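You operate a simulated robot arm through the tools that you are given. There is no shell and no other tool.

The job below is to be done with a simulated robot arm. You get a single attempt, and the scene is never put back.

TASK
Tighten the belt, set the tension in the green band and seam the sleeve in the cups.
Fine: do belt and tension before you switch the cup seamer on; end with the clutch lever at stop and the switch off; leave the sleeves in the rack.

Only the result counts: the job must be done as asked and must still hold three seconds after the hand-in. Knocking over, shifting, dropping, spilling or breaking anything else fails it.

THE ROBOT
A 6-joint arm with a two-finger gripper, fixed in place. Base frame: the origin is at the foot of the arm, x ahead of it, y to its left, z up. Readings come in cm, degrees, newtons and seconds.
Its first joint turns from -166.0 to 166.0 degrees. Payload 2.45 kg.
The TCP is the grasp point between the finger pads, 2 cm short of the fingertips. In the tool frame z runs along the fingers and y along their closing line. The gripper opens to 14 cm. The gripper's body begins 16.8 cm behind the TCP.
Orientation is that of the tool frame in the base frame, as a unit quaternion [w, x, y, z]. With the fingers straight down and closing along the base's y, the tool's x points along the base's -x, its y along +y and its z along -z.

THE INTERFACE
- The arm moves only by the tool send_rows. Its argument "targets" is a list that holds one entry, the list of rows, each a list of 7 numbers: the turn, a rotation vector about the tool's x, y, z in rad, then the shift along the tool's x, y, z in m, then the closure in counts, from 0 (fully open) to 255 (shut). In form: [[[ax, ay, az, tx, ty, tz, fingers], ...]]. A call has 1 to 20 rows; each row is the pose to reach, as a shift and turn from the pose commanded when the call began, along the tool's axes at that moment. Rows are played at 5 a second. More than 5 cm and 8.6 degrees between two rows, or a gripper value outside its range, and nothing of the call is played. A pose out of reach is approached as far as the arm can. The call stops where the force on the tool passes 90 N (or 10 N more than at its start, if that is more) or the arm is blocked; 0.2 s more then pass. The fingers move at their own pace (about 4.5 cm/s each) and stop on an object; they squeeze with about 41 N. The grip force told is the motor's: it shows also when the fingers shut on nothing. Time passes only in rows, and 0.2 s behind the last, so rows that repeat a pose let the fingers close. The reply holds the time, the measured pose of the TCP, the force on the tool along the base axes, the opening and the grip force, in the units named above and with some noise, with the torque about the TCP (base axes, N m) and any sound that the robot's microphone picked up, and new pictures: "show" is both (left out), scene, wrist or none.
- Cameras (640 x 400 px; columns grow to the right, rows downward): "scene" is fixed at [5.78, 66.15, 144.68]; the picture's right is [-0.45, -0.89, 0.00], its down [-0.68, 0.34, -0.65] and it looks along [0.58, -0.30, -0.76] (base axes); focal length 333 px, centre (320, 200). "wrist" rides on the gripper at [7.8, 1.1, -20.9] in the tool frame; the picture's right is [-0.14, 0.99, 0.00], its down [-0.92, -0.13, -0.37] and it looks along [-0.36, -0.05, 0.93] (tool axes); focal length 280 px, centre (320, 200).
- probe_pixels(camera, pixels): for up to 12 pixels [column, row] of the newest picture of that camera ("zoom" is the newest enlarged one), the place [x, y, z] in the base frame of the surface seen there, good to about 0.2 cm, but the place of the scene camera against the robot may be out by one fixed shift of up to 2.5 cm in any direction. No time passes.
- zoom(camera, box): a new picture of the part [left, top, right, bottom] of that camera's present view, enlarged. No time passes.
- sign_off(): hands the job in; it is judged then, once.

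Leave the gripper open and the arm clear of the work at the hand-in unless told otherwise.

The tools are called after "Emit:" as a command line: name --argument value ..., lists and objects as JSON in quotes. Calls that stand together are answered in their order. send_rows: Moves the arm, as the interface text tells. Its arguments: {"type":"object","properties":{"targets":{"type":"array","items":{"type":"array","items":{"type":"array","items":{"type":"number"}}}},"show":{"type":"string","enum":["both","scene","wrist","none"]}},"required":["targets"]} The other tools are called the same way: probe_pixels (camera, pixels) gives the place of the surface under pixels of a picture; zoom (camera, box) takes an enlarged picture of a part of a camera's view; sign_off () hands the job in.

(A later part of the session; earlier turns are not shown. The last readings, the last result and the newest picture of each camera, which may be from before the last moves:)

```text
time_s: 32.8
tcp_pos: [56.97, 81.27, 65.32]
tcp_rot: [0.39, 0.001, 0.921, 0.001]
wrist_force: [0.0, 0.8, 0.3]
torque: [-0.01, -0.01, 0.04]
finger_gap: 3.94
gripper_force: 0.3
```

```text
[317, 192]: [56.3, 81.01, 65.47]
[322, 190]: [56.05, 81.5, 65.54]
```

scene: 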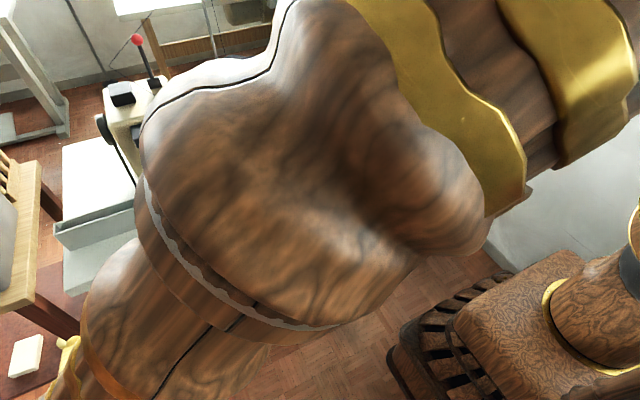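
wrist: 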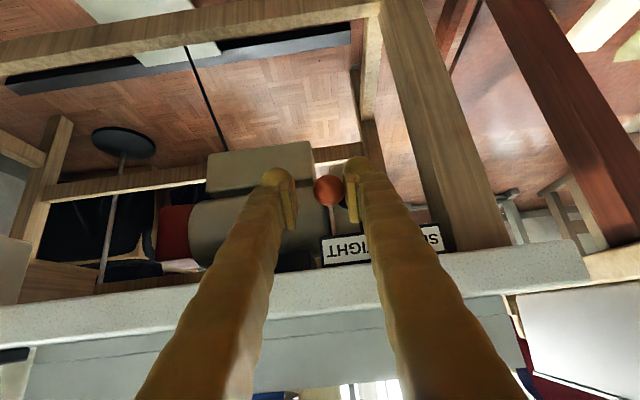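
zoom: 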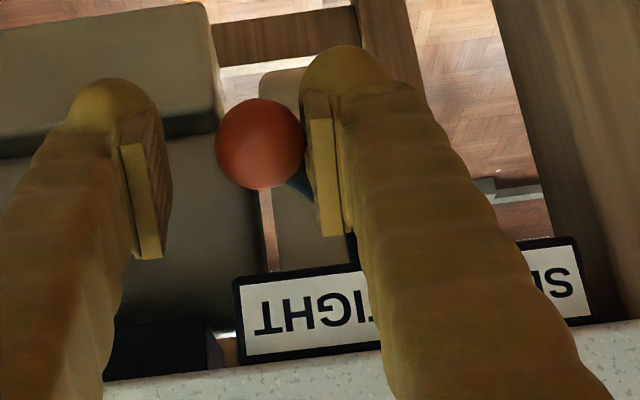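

The finger is just touching the ball. I push 0.6 cm more to feel for a stop.

Emit:
send_rows --targets '[[[0, 0, 0, 0, -0.003, 0, 185], [0, 0, 0, 0, -0.006, 0, 185], [0, 0, 0, 0, -0.006, 0, 185]]]' --show "wrist"

Emit:
zoom --camera "wrist" --box '[262, 140, 438, 280]'

```text
time_s: 33.6
tcp_pos: [56.89, 80.64, 65.36]
tcp_rot: [0.39, 0.0, 0.921, 0.002]
wrist_force: [2.7, 15.5, -3.7]
torque: [-0.06, 0.06, 0.09]
finger_gap: 4.91
gripper_force: 7.5
```

wrist: 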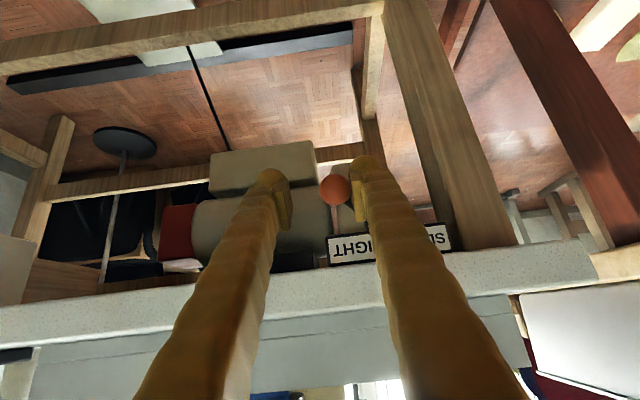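

```text
2.86 times, centred on (350, 210) of wrist
```

zoom: 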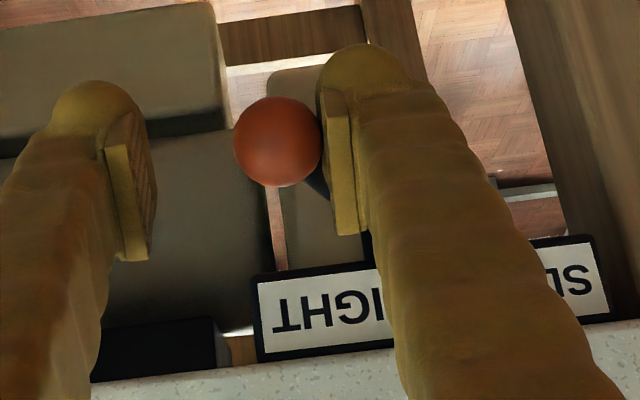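

The ball resists (15 N, fingers pried open) at y≈82: it's at the TIGHT stop. I ease off, open, and retreat along the tool axis.

Emit:
send_rows --targets '[[[0, 0, 0, 0, 0.008, 0, 140], [0, 0, 0, 0, 0.013, 0, 110], [0, 0, 0, 0, 0.013, 0, 110], [0, 0, 0, 0, 0.013, -0.04, 110], [0, 0, 0, 0, 0.013, -0.085, 110], [0, 0, 0, 0, 0.013, -0.13, 110], [0, 0, 0, 0, 0.013, -0.175, 110], [0, 0, 0, 0, 0.013, -0.22, 110], [0, 0, 0, 0, 0.013, -0.22, 110]]]' --show "wrist"

Emit:
zoom --camera "wrist" --box '[262, 110, 422, 210]'

Emit:
zoom --camera "wrist" --box '[0, 130, 240, 320]'

```text
time_s: 35.6
tcp_pos: [41.05, 81.87, 80.77]
tcp_rot: [0.39, 0.0, 0.921, 0.001]
wrist_force: [0.0, 0.3, -0.1]
torque: [0.0, 0.01, 0.03]
finger_gap: 7.98
gripper_force: 0.1
```

wrist: 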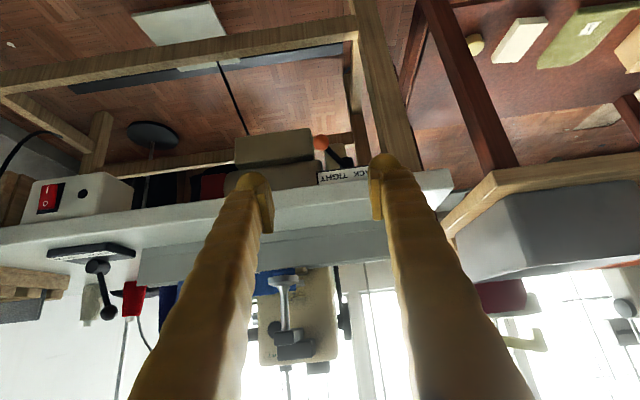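

```text
4.00 times, centred on (342, 160) of wrist
```

zoom: 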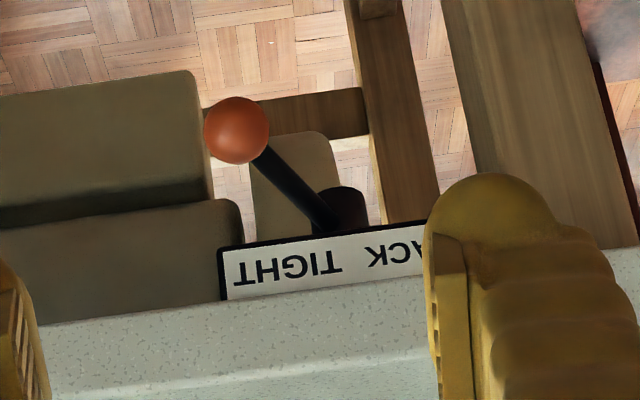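

```text
2.11 times, centred on (120, 225) of wrist
```

zoom: 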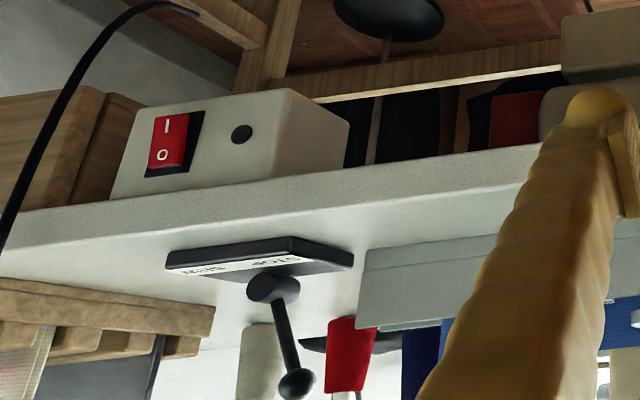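

The lever clearly points to TIGHT. Next is the switch at (50,198): I read points on its I half (lower) and O half (upper) to see which side sticks out.

Emit:
zoom --camera "wrist" --box '[24, 170, 104, 220]'

Emit:
probe_pixels --camera "zoom" --pixels '[[195, 130], [210, 170], [200, 230], [195, 290], [170, 320], [280, 200], [400, 200], [210, 210], [230, 130], [230, 300]]'

```text
8.00 times, centred on (64, 195) of wrist
```

zoom: 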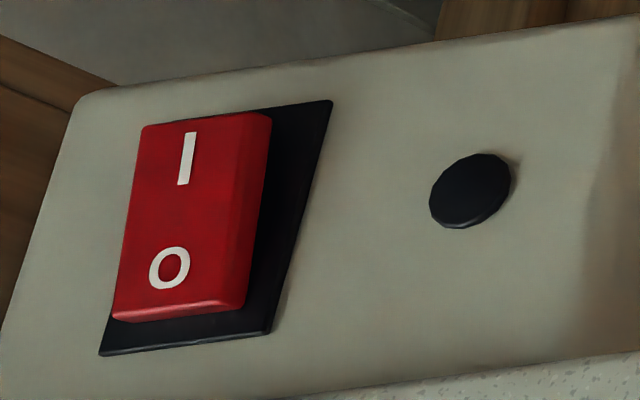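

```text
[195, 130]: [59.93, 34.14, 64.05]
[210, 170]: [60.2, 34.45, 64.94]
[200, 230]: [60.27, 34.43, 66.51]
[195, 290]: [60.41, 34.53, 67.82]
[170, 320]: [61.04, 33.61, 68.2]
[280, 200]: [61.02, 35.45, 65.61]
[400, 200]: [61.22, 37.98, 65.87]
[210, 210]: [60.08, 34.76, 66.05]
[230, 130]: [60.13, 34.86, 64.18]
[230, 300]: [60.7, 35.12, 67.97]
```

The I half (lower, z≈64) sticks out further than the O half, so the switch is off now. I'll press the I half with the leading edge of the closed fingertips, using the present forward tilt. I first travel along the table front to (51, 34.3, 75), closing the fingers.

Emit:
send_rows --targets '[[[0, 0, 0, -0.0025, -0.043, 0.01, 255], [0, 0, 0, -0.005, -0.087, 0.02, 255], [0, 0, 0, -0.0076, -0.13, 0.031, 255], [0, 0, 0, -0.01, -0.173, 0.041, 255], [0, 0, 0, -0.0126, -0.216, 0.051, 255], [0, 0, 0, -0.015, -0.26, 0.061, 255], [0, 0, 0, -0.0177, -0.303, 0.071, 255], [0, 0, 0, -0.02, -0.346, 0.081, 255], [0, 0, 0, -0.0227, -0.389, 0.092, 255], [0, 0, 0, -0.025, -0.433, 0.102, 255], [0, 0, 0, -0.0278, -0.476, 0.112, 255], [0, 0, 0, -0.0278, -0.476, 0.112, 255]]]'

```text
time_s: 38.2
tcp_pos: [53.1, 37.29, 76.83]
tcp_rot: [0.388, -0.002, 0.922, -0.004]
wrist_force: [-0.8, -0.2, -0.6]
torque: [-0.02, 0.0, 0.01]
finger_gap: 0.0
gripper_force: 29.8
out of reach, approached as far as the arm can: row 10, 11, 12
```

scene: 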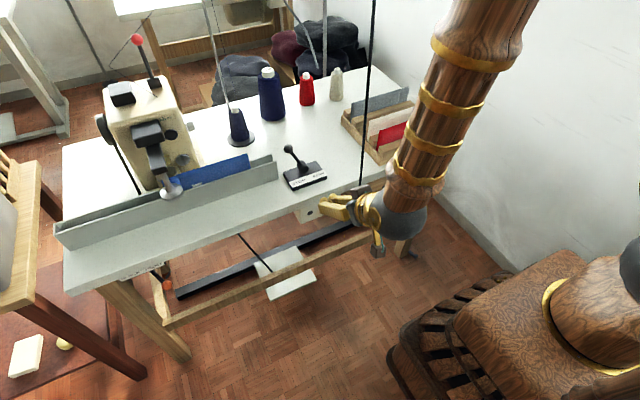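
wrist: 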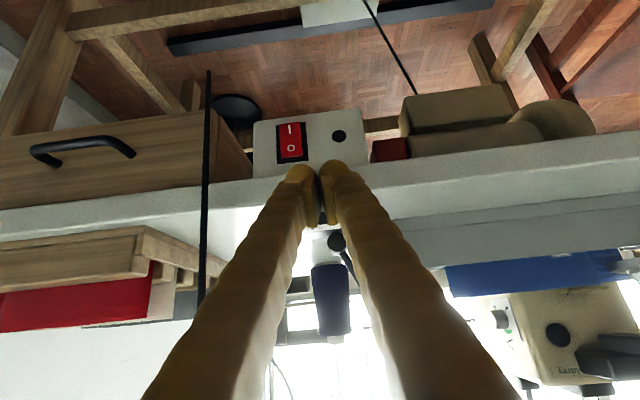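

The last bit was out of reach (too near the base with this tilt); the arm stands at (53.1, 37.3, 76.8). I reduce the tilt to about 30° and shift a little forward and down, then re-check where it ends up.

Emit:
send_rows --targets '[[[0, 0.14, 0, 0, 0, 0.02, 255], [0, 0.28, 0, 0, 0, 0.042, 255], [0, 0.28, 0, 0, 0, 0.042, 255]]]' --show "wrist"

```text
time_s: 39.0
tcp_pos: [56.07, 37.26, 73.92]
tcp_rot: [0.257, 0.0, 0.967, 0.0]
wrist_force: [-0.5, 0.5, -0.4]
torque: [0.0, 0.03, -0.04]
finger_gap: 0.0
gripper_force: 29.6
```

wrist: 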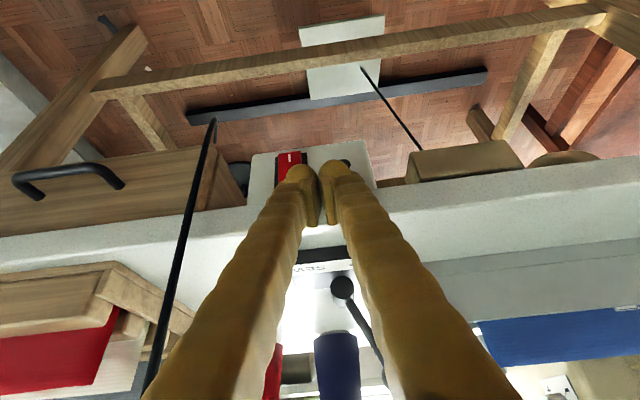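

The command base follows the actual pose. Now at (56.1, 37.3, 73.9) with 30° tilt. I step back to x≈54.5, align y=34.3 with the rocker, and lower so that the fingertip's leading edge is level with the I half (z≈64.5).

Emit:
send_rows --targets '[[[0, 0, 0, 0.013, -0.0295, -0.0075, 255], [0, 0, 0, 0.0344, -0.0295, 0.03, 255], [0, 0, 0, 0.0558, -0.0295, 0.0672, 255], [0, 0, 0, 0.0558, -0.0295, 0.0672, 255]]]'

Emit:
zoom --camera "wrist" --box '[260, 110, 380, 185]'

```text
time_s: 40.0
tcp_pos: [55.13, 35.08, 66.42]
tcp_rot: [0.254, -0.001, 0.967, -0.007]
wrist_force: [0.6, 0.3, 0.0]
torque: [0.01, 0.03, -0.02]
finger_gap: 0.01
gripper_force: 29.0
out of reach, approached as far as the arm can: row 3, 4
```

scene: 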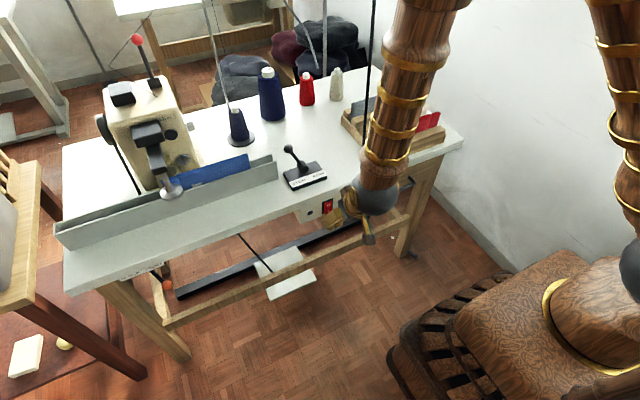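
wrist: 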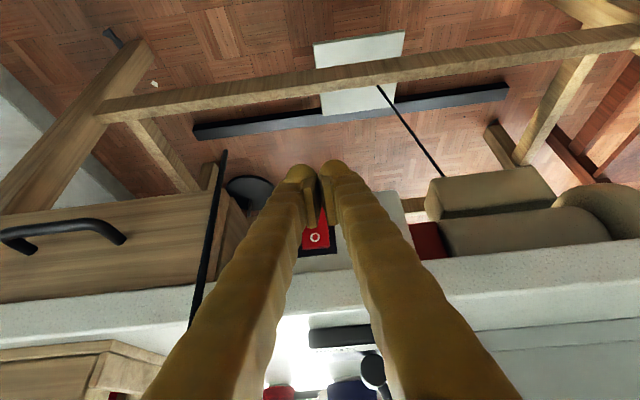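

```text
5.33 times, centred on (320, 148) of wrist
```

zoom: 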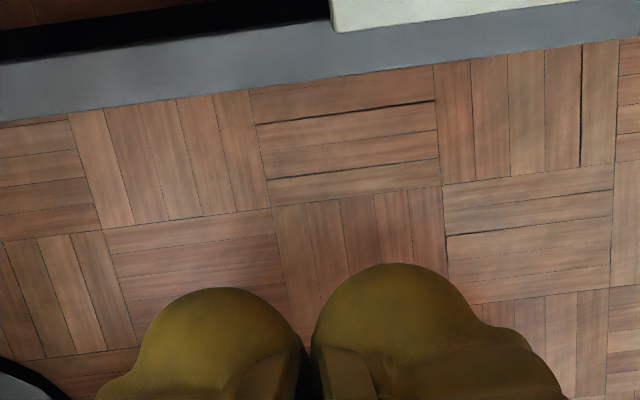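

Limit reached again on the near side. From both limits, the wrist must stay farther from the base, so I'll bring the hand in from the left (+y) side: yaw 45° with a 45° tilt, which also keeps the arm away from the cord.

Emit:
send_rows --targets '[[[0.08, -0.042, 0.104, 0.002, 0.006, -0.002, 255], [0.159, -0.084, 0.209, 0.004, 0.012, -0.005, 255], [0.239, -0.126, 0.313, 0.006, 0.016, -0.008, 255], [0.319, -0.168, 0.417, 0.008, 0.019, -0.011, 255], [0.398, -0.21, 0.522, 0.01, 0.019, -0.013, 255], [0.478, -0.252, 0.626, 0.011, 0.019, -0.013, 255], [0.478, -0.252, 0.626, 0.011, 0.019, -0.013, 255]]]'

```text
time_s: 41.6
tcp_pos: [53.76, 37.0, 67.03]
tcp_rot: [0.354, 0.354, 0.853, -0.145]
wrist_force: [-0.1, 1.2, -0.3]
torque: [0.0, 0.04, -0.01]
finger_gap: 0.0
gripper_force: 29.5
```

scene: 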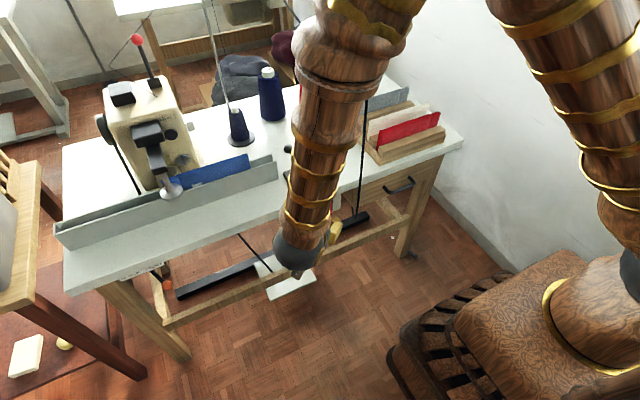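
wrist: 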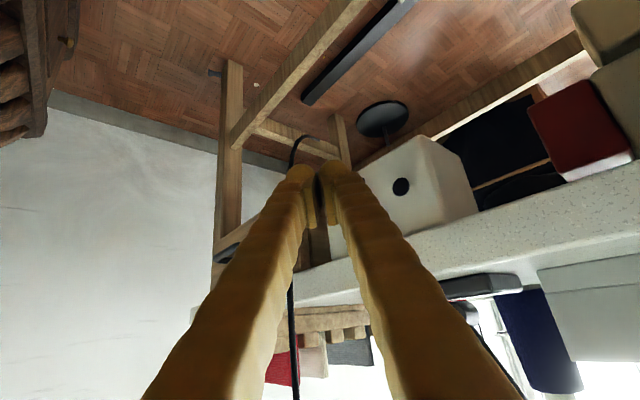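

The tool now points down-forward-right. I line the fingertip edge up with the I half at about (57.5, 34.3, 64.5), ready to push in +x.

Emit:
send_rows --targets '[[[0, 0, 0, 0.001, -0.003, 0.016, 255], [0, 0, 0, 0.002, -0.006, 0.031, 255], [0, 0, 0, 0.002, -0.006, 0.031, 255]]]'

Emit:
zoom --camera "scene" --box '[280, 180, 380, 270]'

Emit:
zoom --camera "wrist" --box '[270, 120, 430, 260]'

```text
time_s: 42.4
tcp_pos: [54.78, 35.19, 64.62]
tcp_rot: [0.354, 0.354, 0.853, -0.146]
wrist_force: [0.6, -0.2, -0.3]
torque: [-0.01, 0.01, 0.0]
finger_gap: 0.01
gripper_force: 29.6
```

scene: 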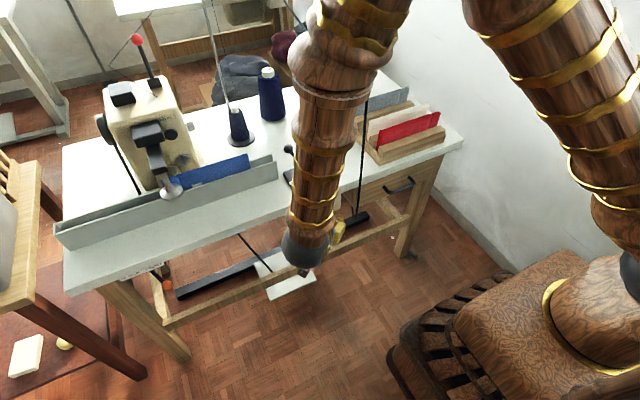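
wrist: 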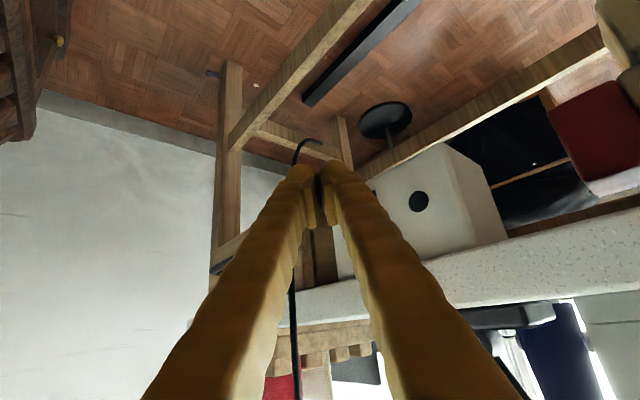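

```text
4.44 times, centred on (330, 225) of scene
```

zoom: 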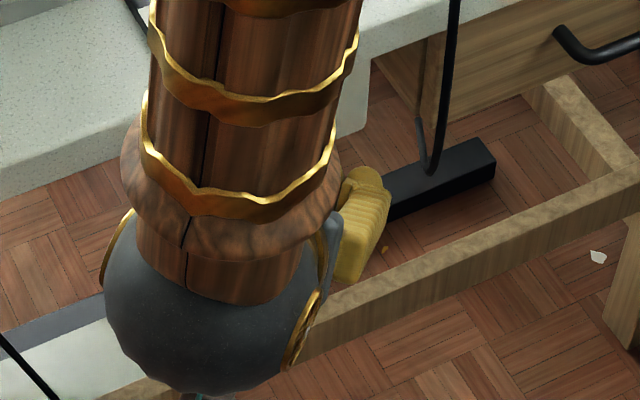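

```text
2.86 times, centred on (350, 190) of wrist
```

zoom: 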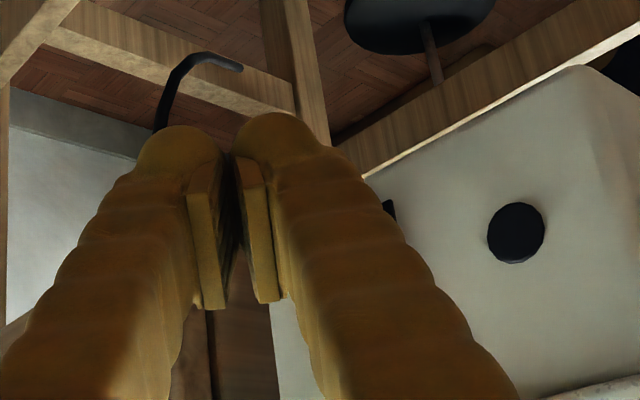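

Emit:
probe_pixels --camera "wrist" --pixels '[[342, 163], [335, 162], [350, 175], [345, 180], [358, 190], [366, 194], [302, 168], [330, 175], [420, 201], [372, 225]]'

```text
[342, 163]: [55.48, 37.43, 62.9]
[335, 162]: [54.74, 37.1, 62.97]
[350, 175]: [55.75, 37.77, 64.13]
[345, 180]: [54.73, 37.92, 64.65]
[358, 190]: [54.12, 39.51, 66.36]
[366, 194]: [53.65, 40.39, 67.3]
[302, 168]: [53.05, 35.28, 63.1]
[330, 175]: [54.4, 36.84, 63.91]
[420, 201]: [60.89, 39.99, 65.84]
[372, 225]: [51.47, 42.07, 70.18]
```

The rocker is hidden behind the fingers but the geometry lines up. I push in +x: first 1.8 cm, then in small steps watching force and sound.

Emit:
send_rows --targets '[[[0, 0, 0, -0.0045, 0.0064, 0.0045, 255], [0, 0, 0, -0.009, 0.0127, 0.009, 255], [0, 0, 0, -0.009, 0.0127, 0.009, 255]]]' --show "wrist"

Emit:
send_rows --targets '[[[0, 0, 0, -0.0015, 0.0021, 0.0015, 255], [0, 0, 0, -0.003, 0.0042, 0.003, 255], [0, 0, 0, -0.003, 0.0042, 0.003, 255]]]' --show "wrist"

```text
time_s: 43.2
tcp_pos: [56.58, 35.22, 64.87]
tcp_rot: [0.355, 0.354, 0.853, -0.146]
wrist_force: [-0.1, 0.1, -0.4]
torque: [-0.01, -0.02, -0.01]
finger_gap: 0.02
gripper_force: 29.3
```

wrist: 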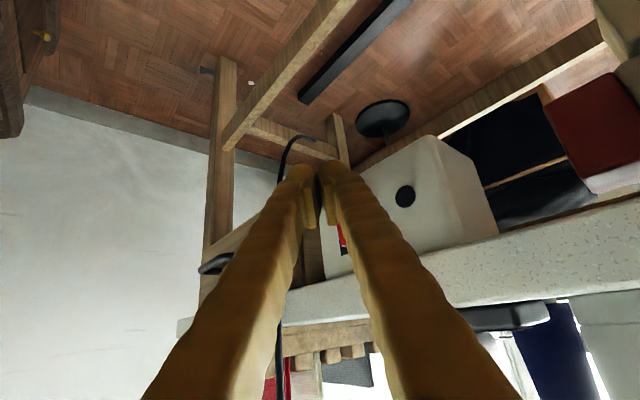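

```text
time_s: 44.0
tcp_pos: [57.21, 35.1, 64.75]
tcp_rot: [0.354, 0.354, 0.853, -0.145]
wrist_force: [-0.2, 0.2, 0.2]
torque: [0.01, 0.01, 0.0]
finger_gap: 0.01
gripper_force: 29.3
```

wrist: 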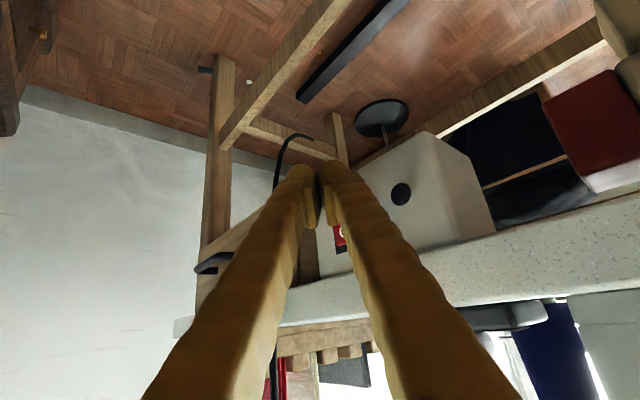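

No contact yet; the O half is now visible at (341,235) with the I half behind the right fingertip. I go on in small steps.

Emit:
send_rows --targets '[[[0, 0, 0, -0.0015, 0.0021, 0.0015, 255], [0, 0, 0, -0.0025, 0.0035, 0.0025, 255], [0, 0, 0, -0.0025, 0.0035, 0.0025, 255]]]' --show "none"

Emit:
send_rows --targets '[[[0, 0, 0, -0.0015, 0.0021, 0.0015, 255], [0, 0, 0, -0.0025, 0.0035, 0.0025, 255], [0, 0, 0, -0.0025, 0.0035, 0.0025, 255]]]' --show "wrist"

```text
time_s: 44.8
tcp_pos: [57.57, 35.11, 64.75]
tcp_rot: [0.355, 0.353, 0.853, -0.146]
wrist_force: [-1.8, -0.5, 0.6]
torque: [-0.01, 0.03, 0.01]
finger_gap: 0.0
gripper_force: 29.3
```

```text
time_s: 45.4
tcp_pos: [57.83, 35.1, 64.74]
tcp_rot: [0.351, 0.354, 0.854, -0.146]
wrist_force: [-15.8, 3.1, -0.1]
torque: [0.04, -0.01, 0.07]
finger_gap: 0.02
gripper_force: 29.1
stopped in row 3: the force on the tool passed its limit at 101 N (the readings are from after the stop); the commanded pose is now the measured one
```

wrist: 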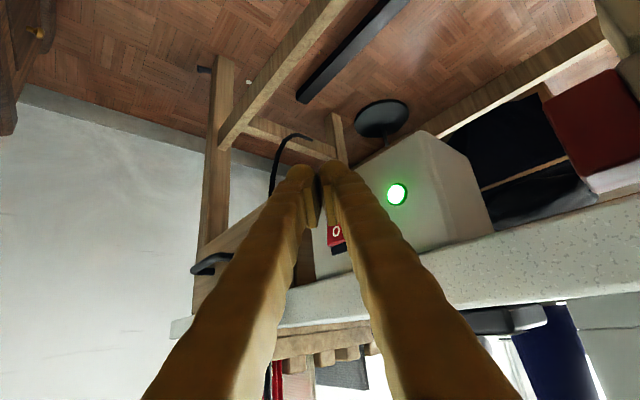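

The lamp is lit green: the seamer is on. Now I back away from the switch, rise in front of the table, and turn the hand (yaw 20°) towards the clutch lever, opening the fingers.

Emit:
send_rows --targets '[[[0, 0, 0, 0.015, -0.021, -0.015, 255], [0, 0, 0, 0.003, -0.017, -0.056, 255], [0, 0, 0, -0.0085, -0.0135, -0.0975, 255], [0, 0, 0, -0.02, -0.01, -0.139, 255], [0, 0, 0, -0.032, -0.006, -0.18, 110], [-0.062, 0, -0.062, -0.0626, 0.0126, -0.1956, 110], [-0.123, 0, -0.123, -0.0932, 0.0312, -0.2112, 110], [-0.185, 0, -0.185, -0.1238, 0.0498, -0.2268, 110], [-0.246, 0, -0.246, -0.1544, 0.0684, -0.2424, 110], [-0.308, 0, -0.308, -0.185, 0.087, -0.258, 110], [-0.308, 0, -0.308, -0.185, 0.087, -0.258, 110]]]'

```text
time_s: 47.8
tcp_pos: [60.31, 44.81, 96.07]
tcp_rot: [0.376, 0.16, 0.91, -0.066]
wrist_force: [-0.8, 0.1, 0.0]
torque: [0.03, 0.0, 0.0]
finger_gap: 7.97
gripper_force: 0.0
```

scene: 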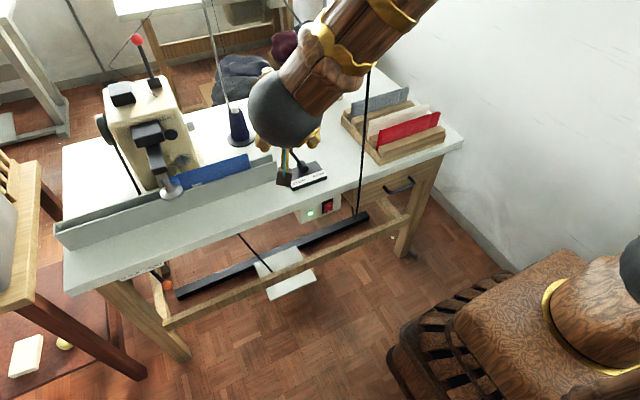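
wrist: 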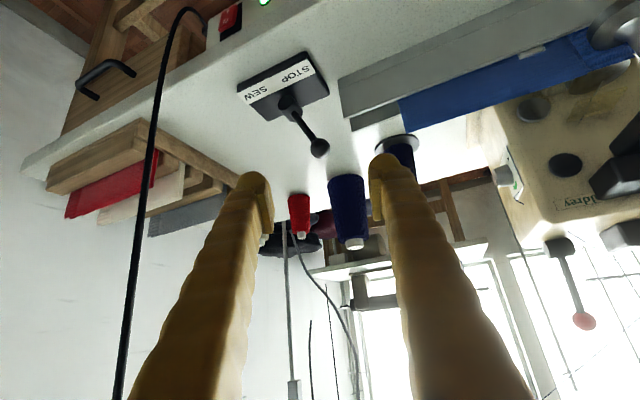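

The clutch lever is in view, ball at (319,148), leaning to STOP. I read its position exactly.

Emit:
probe_pixels --camera "wrist" --pixels '[[319, 148], [319, 143], [306, 127], [296, 114], [290, 100], [262, 113], [305, 75], [327, 151]]'

Emit:
zoom --camera "wrist" --box '[220, 30, 348, 170]'

```text
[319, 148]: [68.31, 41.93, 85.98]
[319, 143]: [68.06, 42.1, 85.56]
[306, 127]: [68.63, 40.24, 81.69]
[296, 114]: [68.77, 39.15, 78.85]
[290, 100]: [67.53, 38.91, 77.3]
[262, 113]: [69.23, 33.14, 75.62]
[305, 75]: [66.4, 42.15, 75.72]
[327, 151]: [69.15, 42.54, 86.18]
```

```text
2.86 times, centred on (284, 100) of wrist
```

zoom: 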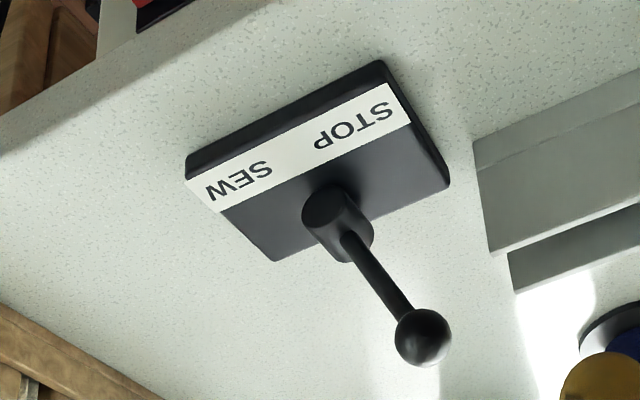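

Ball centre ≈ (69.1, 41.6, 85.3), pivot at y≈38.8, so SEW should put the ball near y≈36. I advance along the tool axis with 8 cm opening, then narrow to about 3.9 cm around it.

Emit:
send_rows --targets '[[[0, 0, 0, 0.01, 0, 0.02, 110], [0, 0, 0, 0.01, 0, 0.06, 110], [0, 0, 0, 0.01, 0, 0.1, 110], [0, 0, 0, 0.01, 0, 0.142, 110], [0, 0, 0, 0.01, 0, 0.142, 185], [0, 0, 0, 0.01, 0, 0.142, 185], [0, 0, 0, 0.01, 0, 0.142, 185], [0, 0, 0, 0.01, 0, 0.142, 185]]]'

```text
time_s: 49.6
tcp_pos: [69.1, 41.65, 85.28]
tcp_rot: [0.377, 0.161, 0.91, -0.066]
wrist_force: [0.4, 0.2, -0.1]
torque: [0.01, -0.01, -0.02]
finger_gap: 3.86
gripper_force: 0.0
```

scene: 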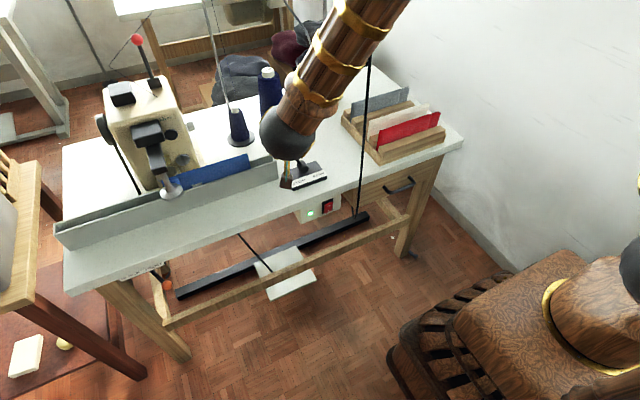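
wrist: 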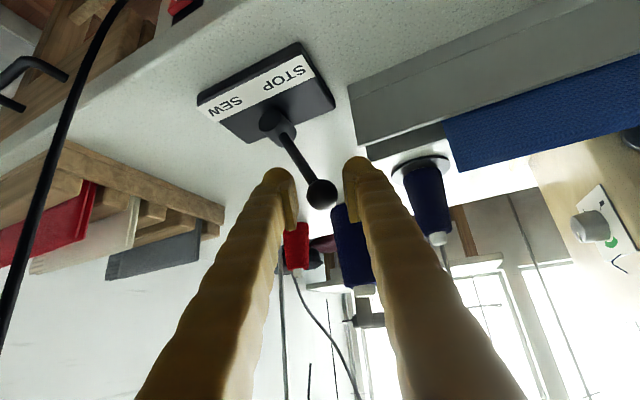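

The ball sits between the fingers at (321,193). I push it in -y towards SEW.

Emit:
send_rows --targets '[[[0, 0, 0, -0.0036, -0.0141, 0.0036, 185], [0, 0, 0, -0.0075, -0.0282, 0.007, 185], [0, 0, 0, -0.0105, -0.0376, 0.0095, 185], [0, 0, 0, -0.0125, -0.047, 0.0122, 185], [0, 0, 0, -0.0136, -0.0526, 0.0135, 185], [0, 0, 0, -0.0136, -0.0526, 0.0135, 185]]]'

```text
time_s: 51.0
tcp_pos: [69.03, 36.14, 85.25]
tcp_rot: [0.376, 0.16, 0.91, -0.065]
wrist_force: [-0.5, -1.3, 0.1]
torque: [-0.01, 0.02, -0.03]
finger_gap: 3.95
gripper_force: 0.8
```

scene: 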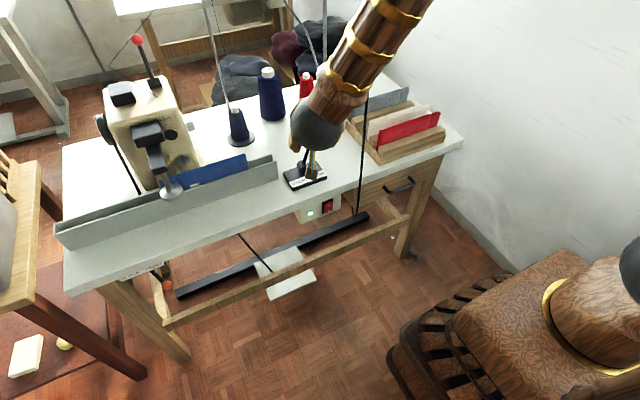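
wrist: 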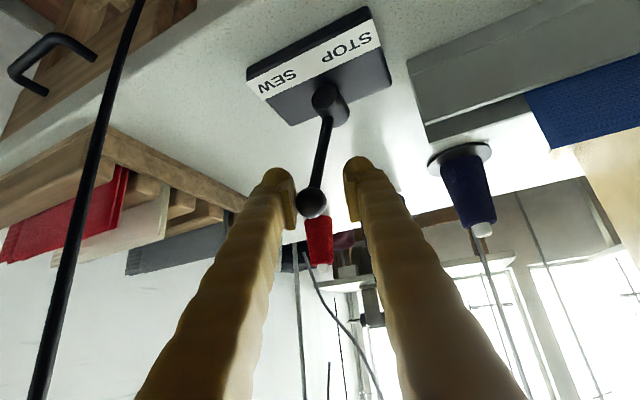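

The lever flipped to SEW; the ball lightly touches the right finger. I follow 0.6 cm more so it can reach its stop, and wait, watching the sleeve.

Emit:
send_rows --targets '[[[0, 0, 0, -0.0015, -0.0056, 0.0014, 185], [0, 0, 0, -0.0015, -0.0056, 0.0014, 150], [0, 0, 0, -0.0015, -0.0056, 0.0014, 150], [0, 0, 0, -0.0015, -0.0056, 0.0014, 150], [0, 0, 0, -0.0015, -0.0056, 0.0014, 150]]]'

Emit:
zoom --camera "scene" --box '[50, 110, 290, 260]'

```text
time_s: 52.2
tcp_pos: [69.05, 35.55, 85.19]
tcp_rot: [0.376, 0.161, 0.91, -0.066]
wrist_force: [-0.6, 0.1, 0.7]
torque: [0.02, 0.01, 0.01]
finger_gap: 5.78
gripper_force: 0.2
```

scene: 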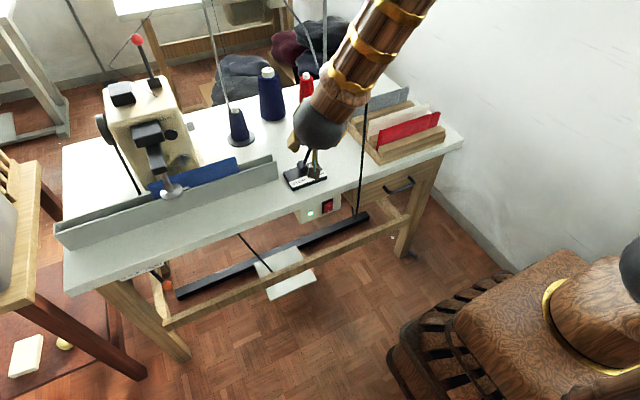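
wrist: 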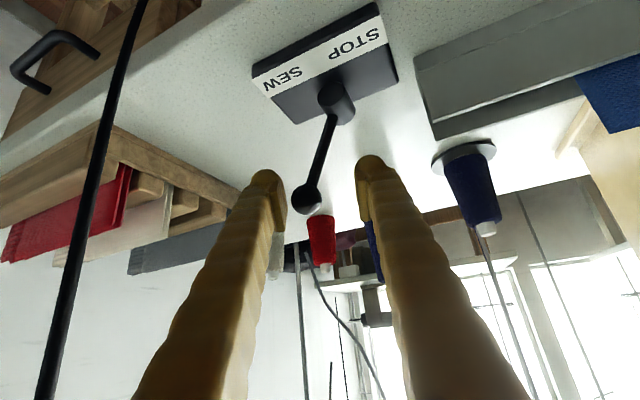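

```text
2.67 times, centred on (170, 185) of scene
```

zoom: 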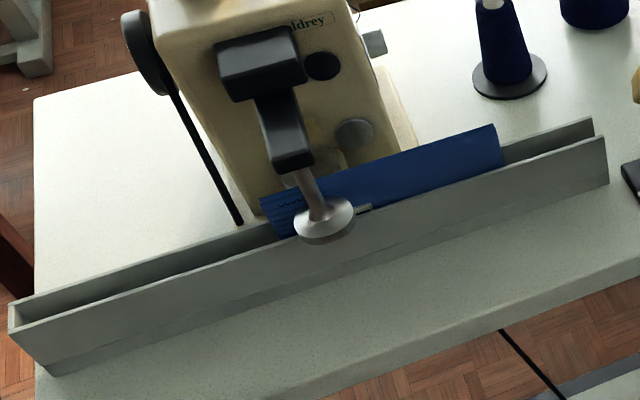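

The sleeve is being fed left through the cups. I check its right end (scene (238,160)) to get its speed, and read the cup position.

Emit:
probe_pixels --camera "scene" --pixels '[[236, 162], [237, 166], [172, 193], [190, 183], [150, 183], [158, 195], [186, 188]]'

Emit:
send_rows --targets '[[[0, 0, 0, 0, 0, 0, 150], [0, 0, 0, 0, 0, 0, 150], [0, 0, 0, 0, 0, 0, 150], [0, 0, 0, 0, 0, 0, 150]]]' --show "scene"

Emit:
zoom --camera "scene" --box '[50, 110, 290, 260]'

Emit:
probe_pixels --camera "zoom" --pixels '[[490, 135], [470, 145], [450, 145], [430, 150], [410, 160], [240, 215]]'

```text
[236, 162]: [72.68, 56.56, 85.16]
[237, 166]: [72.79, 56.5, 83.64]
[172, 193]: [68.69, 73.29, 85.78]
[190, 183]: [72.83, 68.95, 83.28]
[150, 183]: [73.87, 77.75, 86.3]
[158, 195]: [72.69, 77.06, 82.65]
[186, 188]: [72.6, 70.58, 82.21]
```

```text
time_s: 53.2
tcp_pos: [69.07, 35.61, 85.27]
tcp_rot: [0.376, 0.161, 0.91, -0.066]
wrist_force: [0.4, -0.1, 1.1]
torque: [0.0, -0.01, -0.01]
finger_gap: 5.79
gripper_force: 0.0
```

scene: 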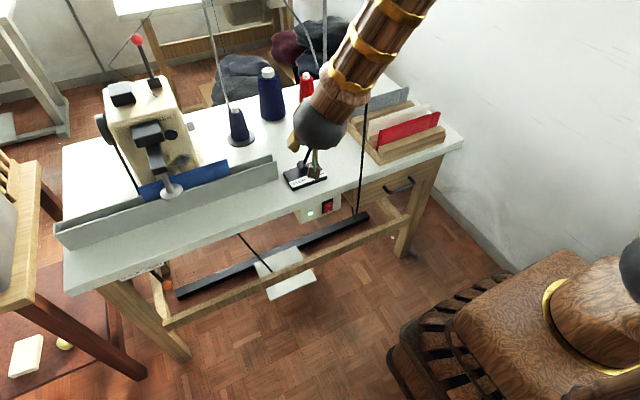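

```text
2.67 times, centred on (170, 185) of scene
```

zoom: 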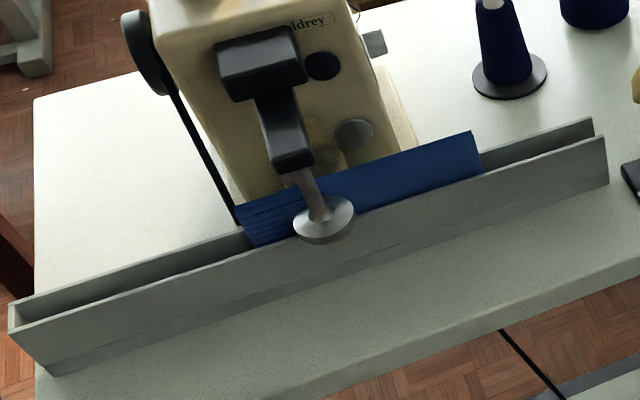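

```text
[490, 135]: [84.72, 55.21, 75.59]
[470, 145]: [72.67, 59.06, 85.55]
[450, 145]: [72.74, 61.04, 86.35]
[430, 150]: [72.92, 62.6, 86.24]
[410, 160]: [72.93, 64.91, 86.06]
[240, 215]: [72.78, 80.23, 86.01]
```

It runs about 2.2 cm/s; the right end is at y≈58 and the cups at y≈72, so roughly 6–7 s remain. I wait 4 s and look.

Emit:
send_rows --targets '[[[0, 0, 0, 0, 0, 0, 150], [0, 0, 0, 0, 0, 0, 150], [0, 0, 0, 0, 0, 0, 150], [0, 0, 0, 0, 0, 0, 150], [0, 0, 0, 0, 0, 0, 150], [0, 0, 0, 0, 0, 0, 150], [0, 0, 0, 0, 0, 0, 150], [0, 0, 0, 0, 0, 0, 150], [0, 0, 0, 0, 0, 0, 150], [0, 0, 0, 0, 0, 0, 150], [0, 0, 0, 0, 0, 0, 150], [0, 0, 0, 0, 0, 0, 150], [0, 0, 0, 0, 0, 0, 150], [0, 0, 0, 0, 0, 0, 150], [0, 0, 0, 0, 0, 0, 150], [0, 0, 0, 0, 0, 0, 150], [0, 0, 0, 0, 0, 0, 150], [0, 0, 0, 0, 0, 0, 150]]]' --show "scene"

Emit:
zoom --camera "scene" --box '[50, 110, 290, 260]'

```text
time_s: 57.0
tcp_pos: [68.98, 35.45, 85.32]
tcp_rot: [0.377, 0.16, 0.91, -0.066]
wrist_force: [0.0, 0.5, 0.8]
torque: [-0.02, -0.02, -0.03]
finger_gap: 5.76
gripper_force: 0.0
```

scene: 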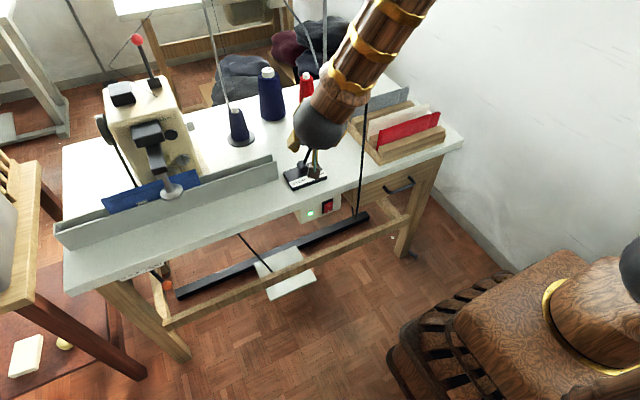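

```text
2.67 times, centred on (170, 185) of scene
```

zoom: 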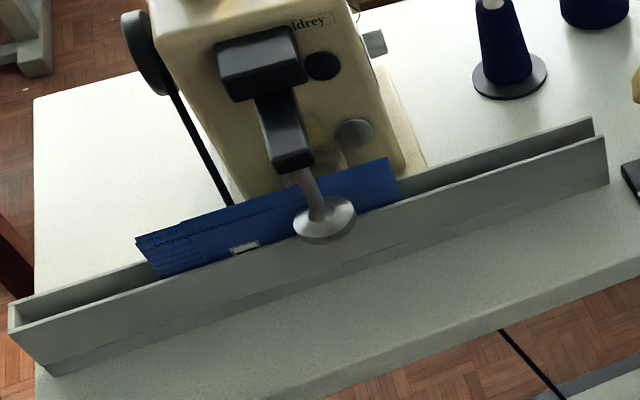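

Stitching shows on the passed part; the right end is at zoom column 400 and moves about 21 px/s, the cups spanning 293–357. I wait 3 s more.

Emit:
send_rows --targets '[[[0, 0, 0, 0, 0, 0, 150], [0, 0, 0, 0, 0, 0, 150], [0, 0, 0, 0, 0, 0, 150], [0, 0, 0, 0, 0, 0, 150], [0, 0, 0, 0, 0, 0, 150], [0, 0, 0, 0, 0, 0, 150], [0, 0, 0, 0, 0, 0, 150], [0, 0, 0, 0, 0, 0, 150], [0, 0, 0, 0, 0, 0, 150], [0, 0, 0, 0, 0, 0, 150], [0, 0, 0, 0, 0, 0, 150], [0, 0, 0, 0, 0, 0, 150], [0, 0, 0, 0, 0, 0, 150], [0, 0, 0, 0, 0, 0, 150], [0, 0, 0, 0, 0, 0, 150]]]' --show "scene"

Emit:
zoom --camera "scene" --box '[50, 110, 290, 260]'

```text
time_s: 60.2
tcp_pos: [69.02, 35.54, 85.16]
tcp_rot: [0.376, 0.161, 0.91, -0.065]
wrist_force: [0.5, 0.2, -0.9]
torque: [0.01, -0.02, 0.0]
finger_gap: 5.76
gripper_force: 0.0
```

scene: 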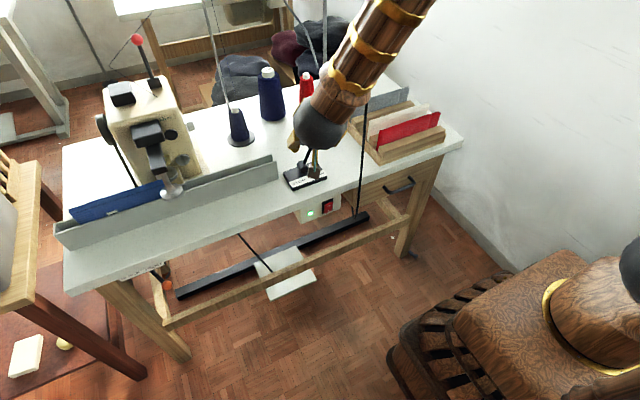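

```text
2.67 times, centred on (170, 185) of scene
```

zoom: 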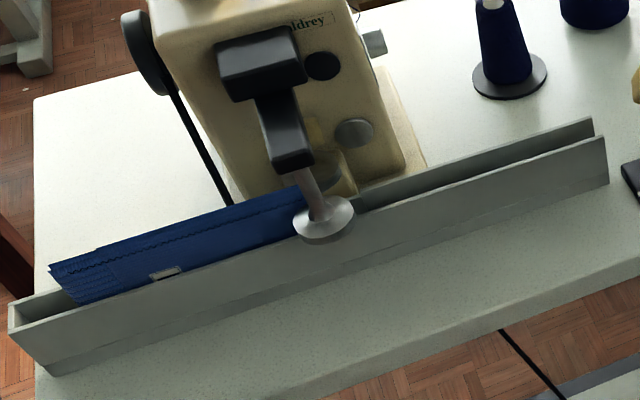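

Only the tail is left at the cups. A short 0.4 s step to see whether it has left them.

Emit:
send_rows --targets '[[[0, 0, 0, 0, 0, 0, 150]]]' --show "scene"

Emit:
zoom --camera "scene" --box '[60, 155, 220, 255]'

```text
time_s: 60.6
tcp_pos: [69.05, 35.47, 85.2]
tcp_rot: [0.376, 0.162, 0.91, -0.067]
wrist_force: [-0.9, 0.7, 0.4]
torque: [0.0, 0.02, 0.02]
finger_gap: 5.76
gripper_force: 0.0
```

scene: 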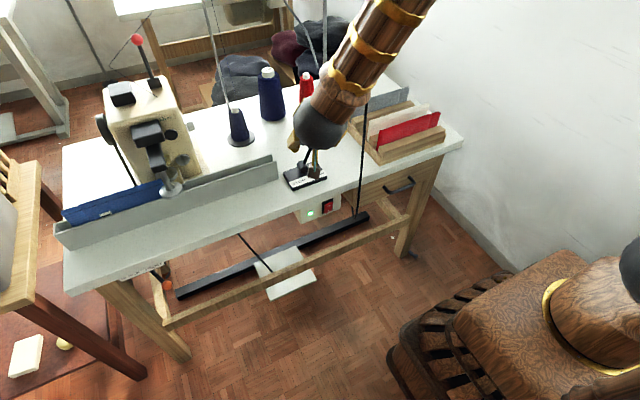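

```text
4.00 times, centred on (140, 205) of scene
```

zoom: 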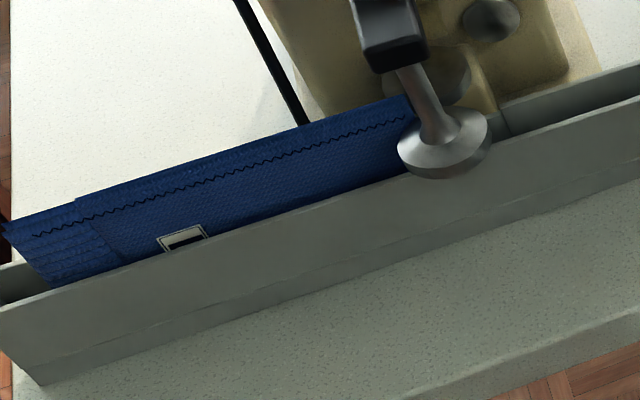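

Emit:
send_rows --targets '[[[0, 0, 0, 0, 0, 0, 150]]]' --show "scene"

Emit:
zoom --camera "scene" --box '[50, 155, 210, 255]'

```text
time_s: 61.0
tcp_pos: [69.05, 35.47, 85.21]
tcp_rot: [0.375, 0.161, 0.91, -0.066]
wrist_force: [0.6, -0.1, -0.7]
torque: [-0.03, -0.02, 0.01]
finger_gap: 5.78
gripper_force: 0.0
```

scene: 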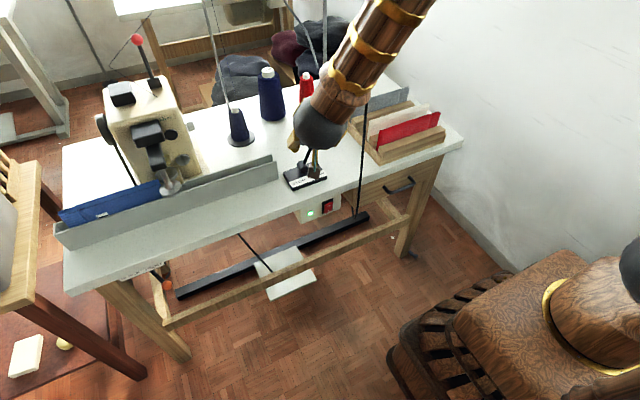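

```text
4.00 times, centred on (130, 205) of scene
```

zoom: 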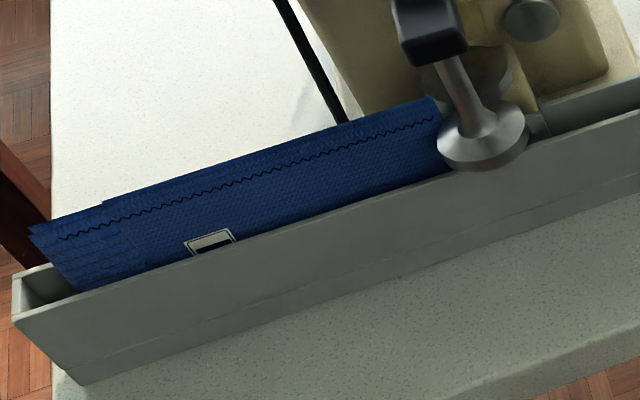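

The sleeve's tail has come out of the cups, and the seam runs to its end. I pull the lever back to STOP (+y) now.

Emit:
send_rows --targets '[[[0, 0, 0, 0.0036, 0.0141, -0.0036, 185], [0, 0, 0, 0.0073, 0.0282, -0.0072, 185], [0, 0, 0, 0.0109, 0.0423, -0.0108, 185], [0, 0, 0, 0.0138, 0.0536, -0.0137, 185], [0, 0, 0, 0.0152, 0.0592, -0.0152, 185], [0, 0, 0, 0.0152, 0.0592, -0.0152, 185]]]'

Emit:
zoom --camera "scene" --box '[50, 155, 210, 255]'

```text
time_s: 62.4
tcp_pos: [69.13, 41.77, 85.27]
tcp_rot: [0.377, 0.161, 0.91, -0.066]
wrist_force: [-0.1, 0.8, 0.2]
torque: [0.01, 0.01, -0.01]
finger_gap: 3.87
gripper_force: 0.1
```

scene: 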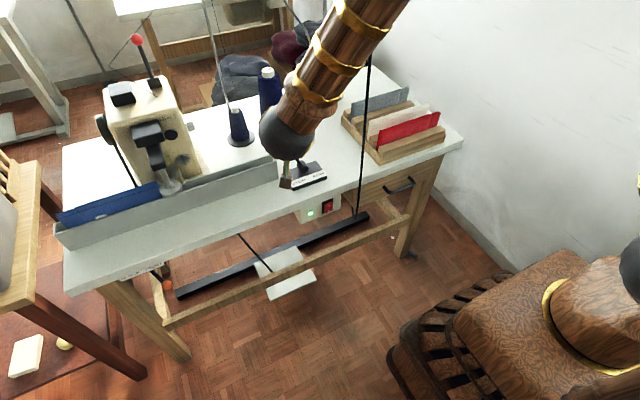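
wrist: 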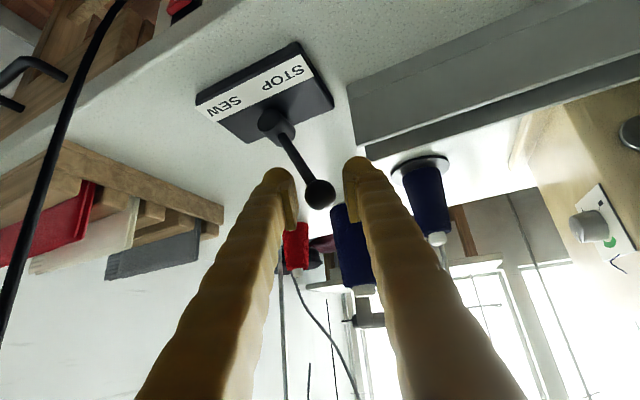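

```text
4.00 times, centred on (130, 205) of scene
```

zoom: 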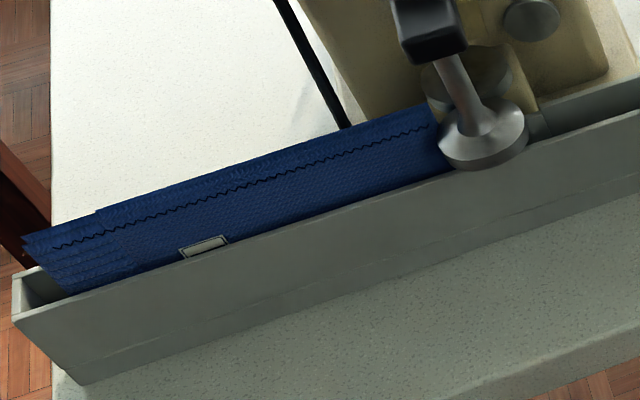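

The lever ball is back at the STOP position. I check the sleeve's tail closely before switching off.

Emit:
zoom --camera "scene" --box '[130, 165, 194, 205]'

Emit:
probe_pixels --camera "zoom" --pixels '[[270, 180], [290, 220], [300, 260], [400, 270], [250, 190], [370, 180]]'

Emit:
probe_pixels --camera "scene" --pixels '[[57, 216], [60, 222], [56, 230], [100, 205]]'

```text
10.00 times, centred on (162, 185) of scene
```

zoom: 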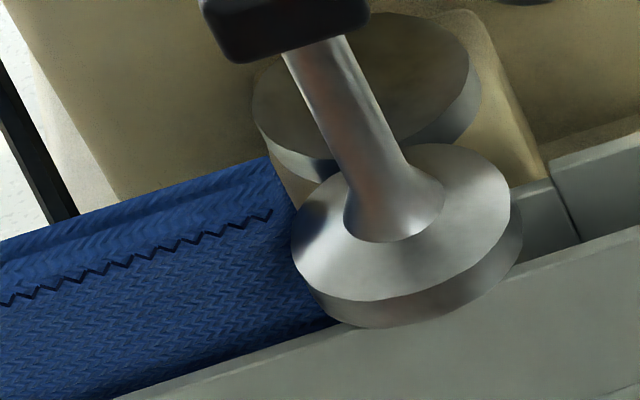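

```text
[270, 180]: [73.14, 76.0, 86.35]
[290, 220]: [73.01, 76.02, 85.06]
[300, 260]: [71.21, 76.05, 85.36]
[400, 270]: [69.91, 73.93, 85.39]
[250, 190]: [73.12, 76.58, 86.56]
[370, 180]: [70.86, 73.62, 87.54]
```

```text
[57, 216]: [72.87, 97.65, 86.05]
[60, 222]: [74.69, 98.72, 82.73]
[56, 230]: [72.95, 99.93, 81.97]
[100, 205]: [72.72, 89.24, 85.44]
```

The seam runs to the tail, and the sleeve lies free of the cups in the trough. I open, retreat from the clutch lever along the tool axis, and check it holds STOP.

Emit:
send_rows --targets '[[[0, 0, 0, 0, 0, 0, 110], [0, 0, 0, 0, 0, 0, 110], [0, 0, 0, 0, 0, 0, 110], [0, 0, 0, 0, 0, -0.04, 110], [0, 0, 0, 0, 0, -0.085, 110], [0, 0, 0, 0, 0, -0.13, 110], [0, 0, 0, -0.01, 0, -0.152, 110], [0, 0, 0, -0.01, 0, -0.152, 255]]]' --show "wrist"

Emit:
zoom --camera "wrist" --box '[220, 0, 380, 170]'

```text
time_s: 64.2
tcp_pos: [59.63, 45.12, 96.71]
tcp_rot: [0.376, 0.162, 0.91, -0.066]
wrist_force: [0.2, -0.1, 0.2]
torque: [-0.01, 0.0, -0.03]
finger_gap: 4.54
gripper_force: 0.0
```

wrist: 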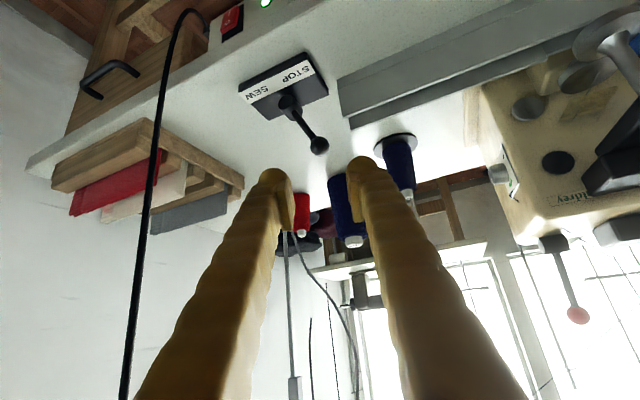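

```text
2.35 times, centred on (300, 85) of wrist
```

zoom: 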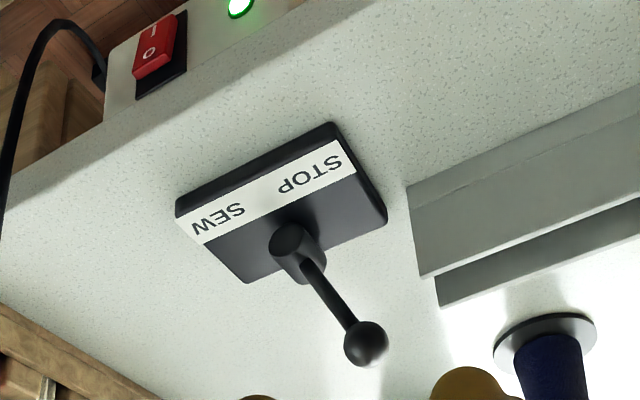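

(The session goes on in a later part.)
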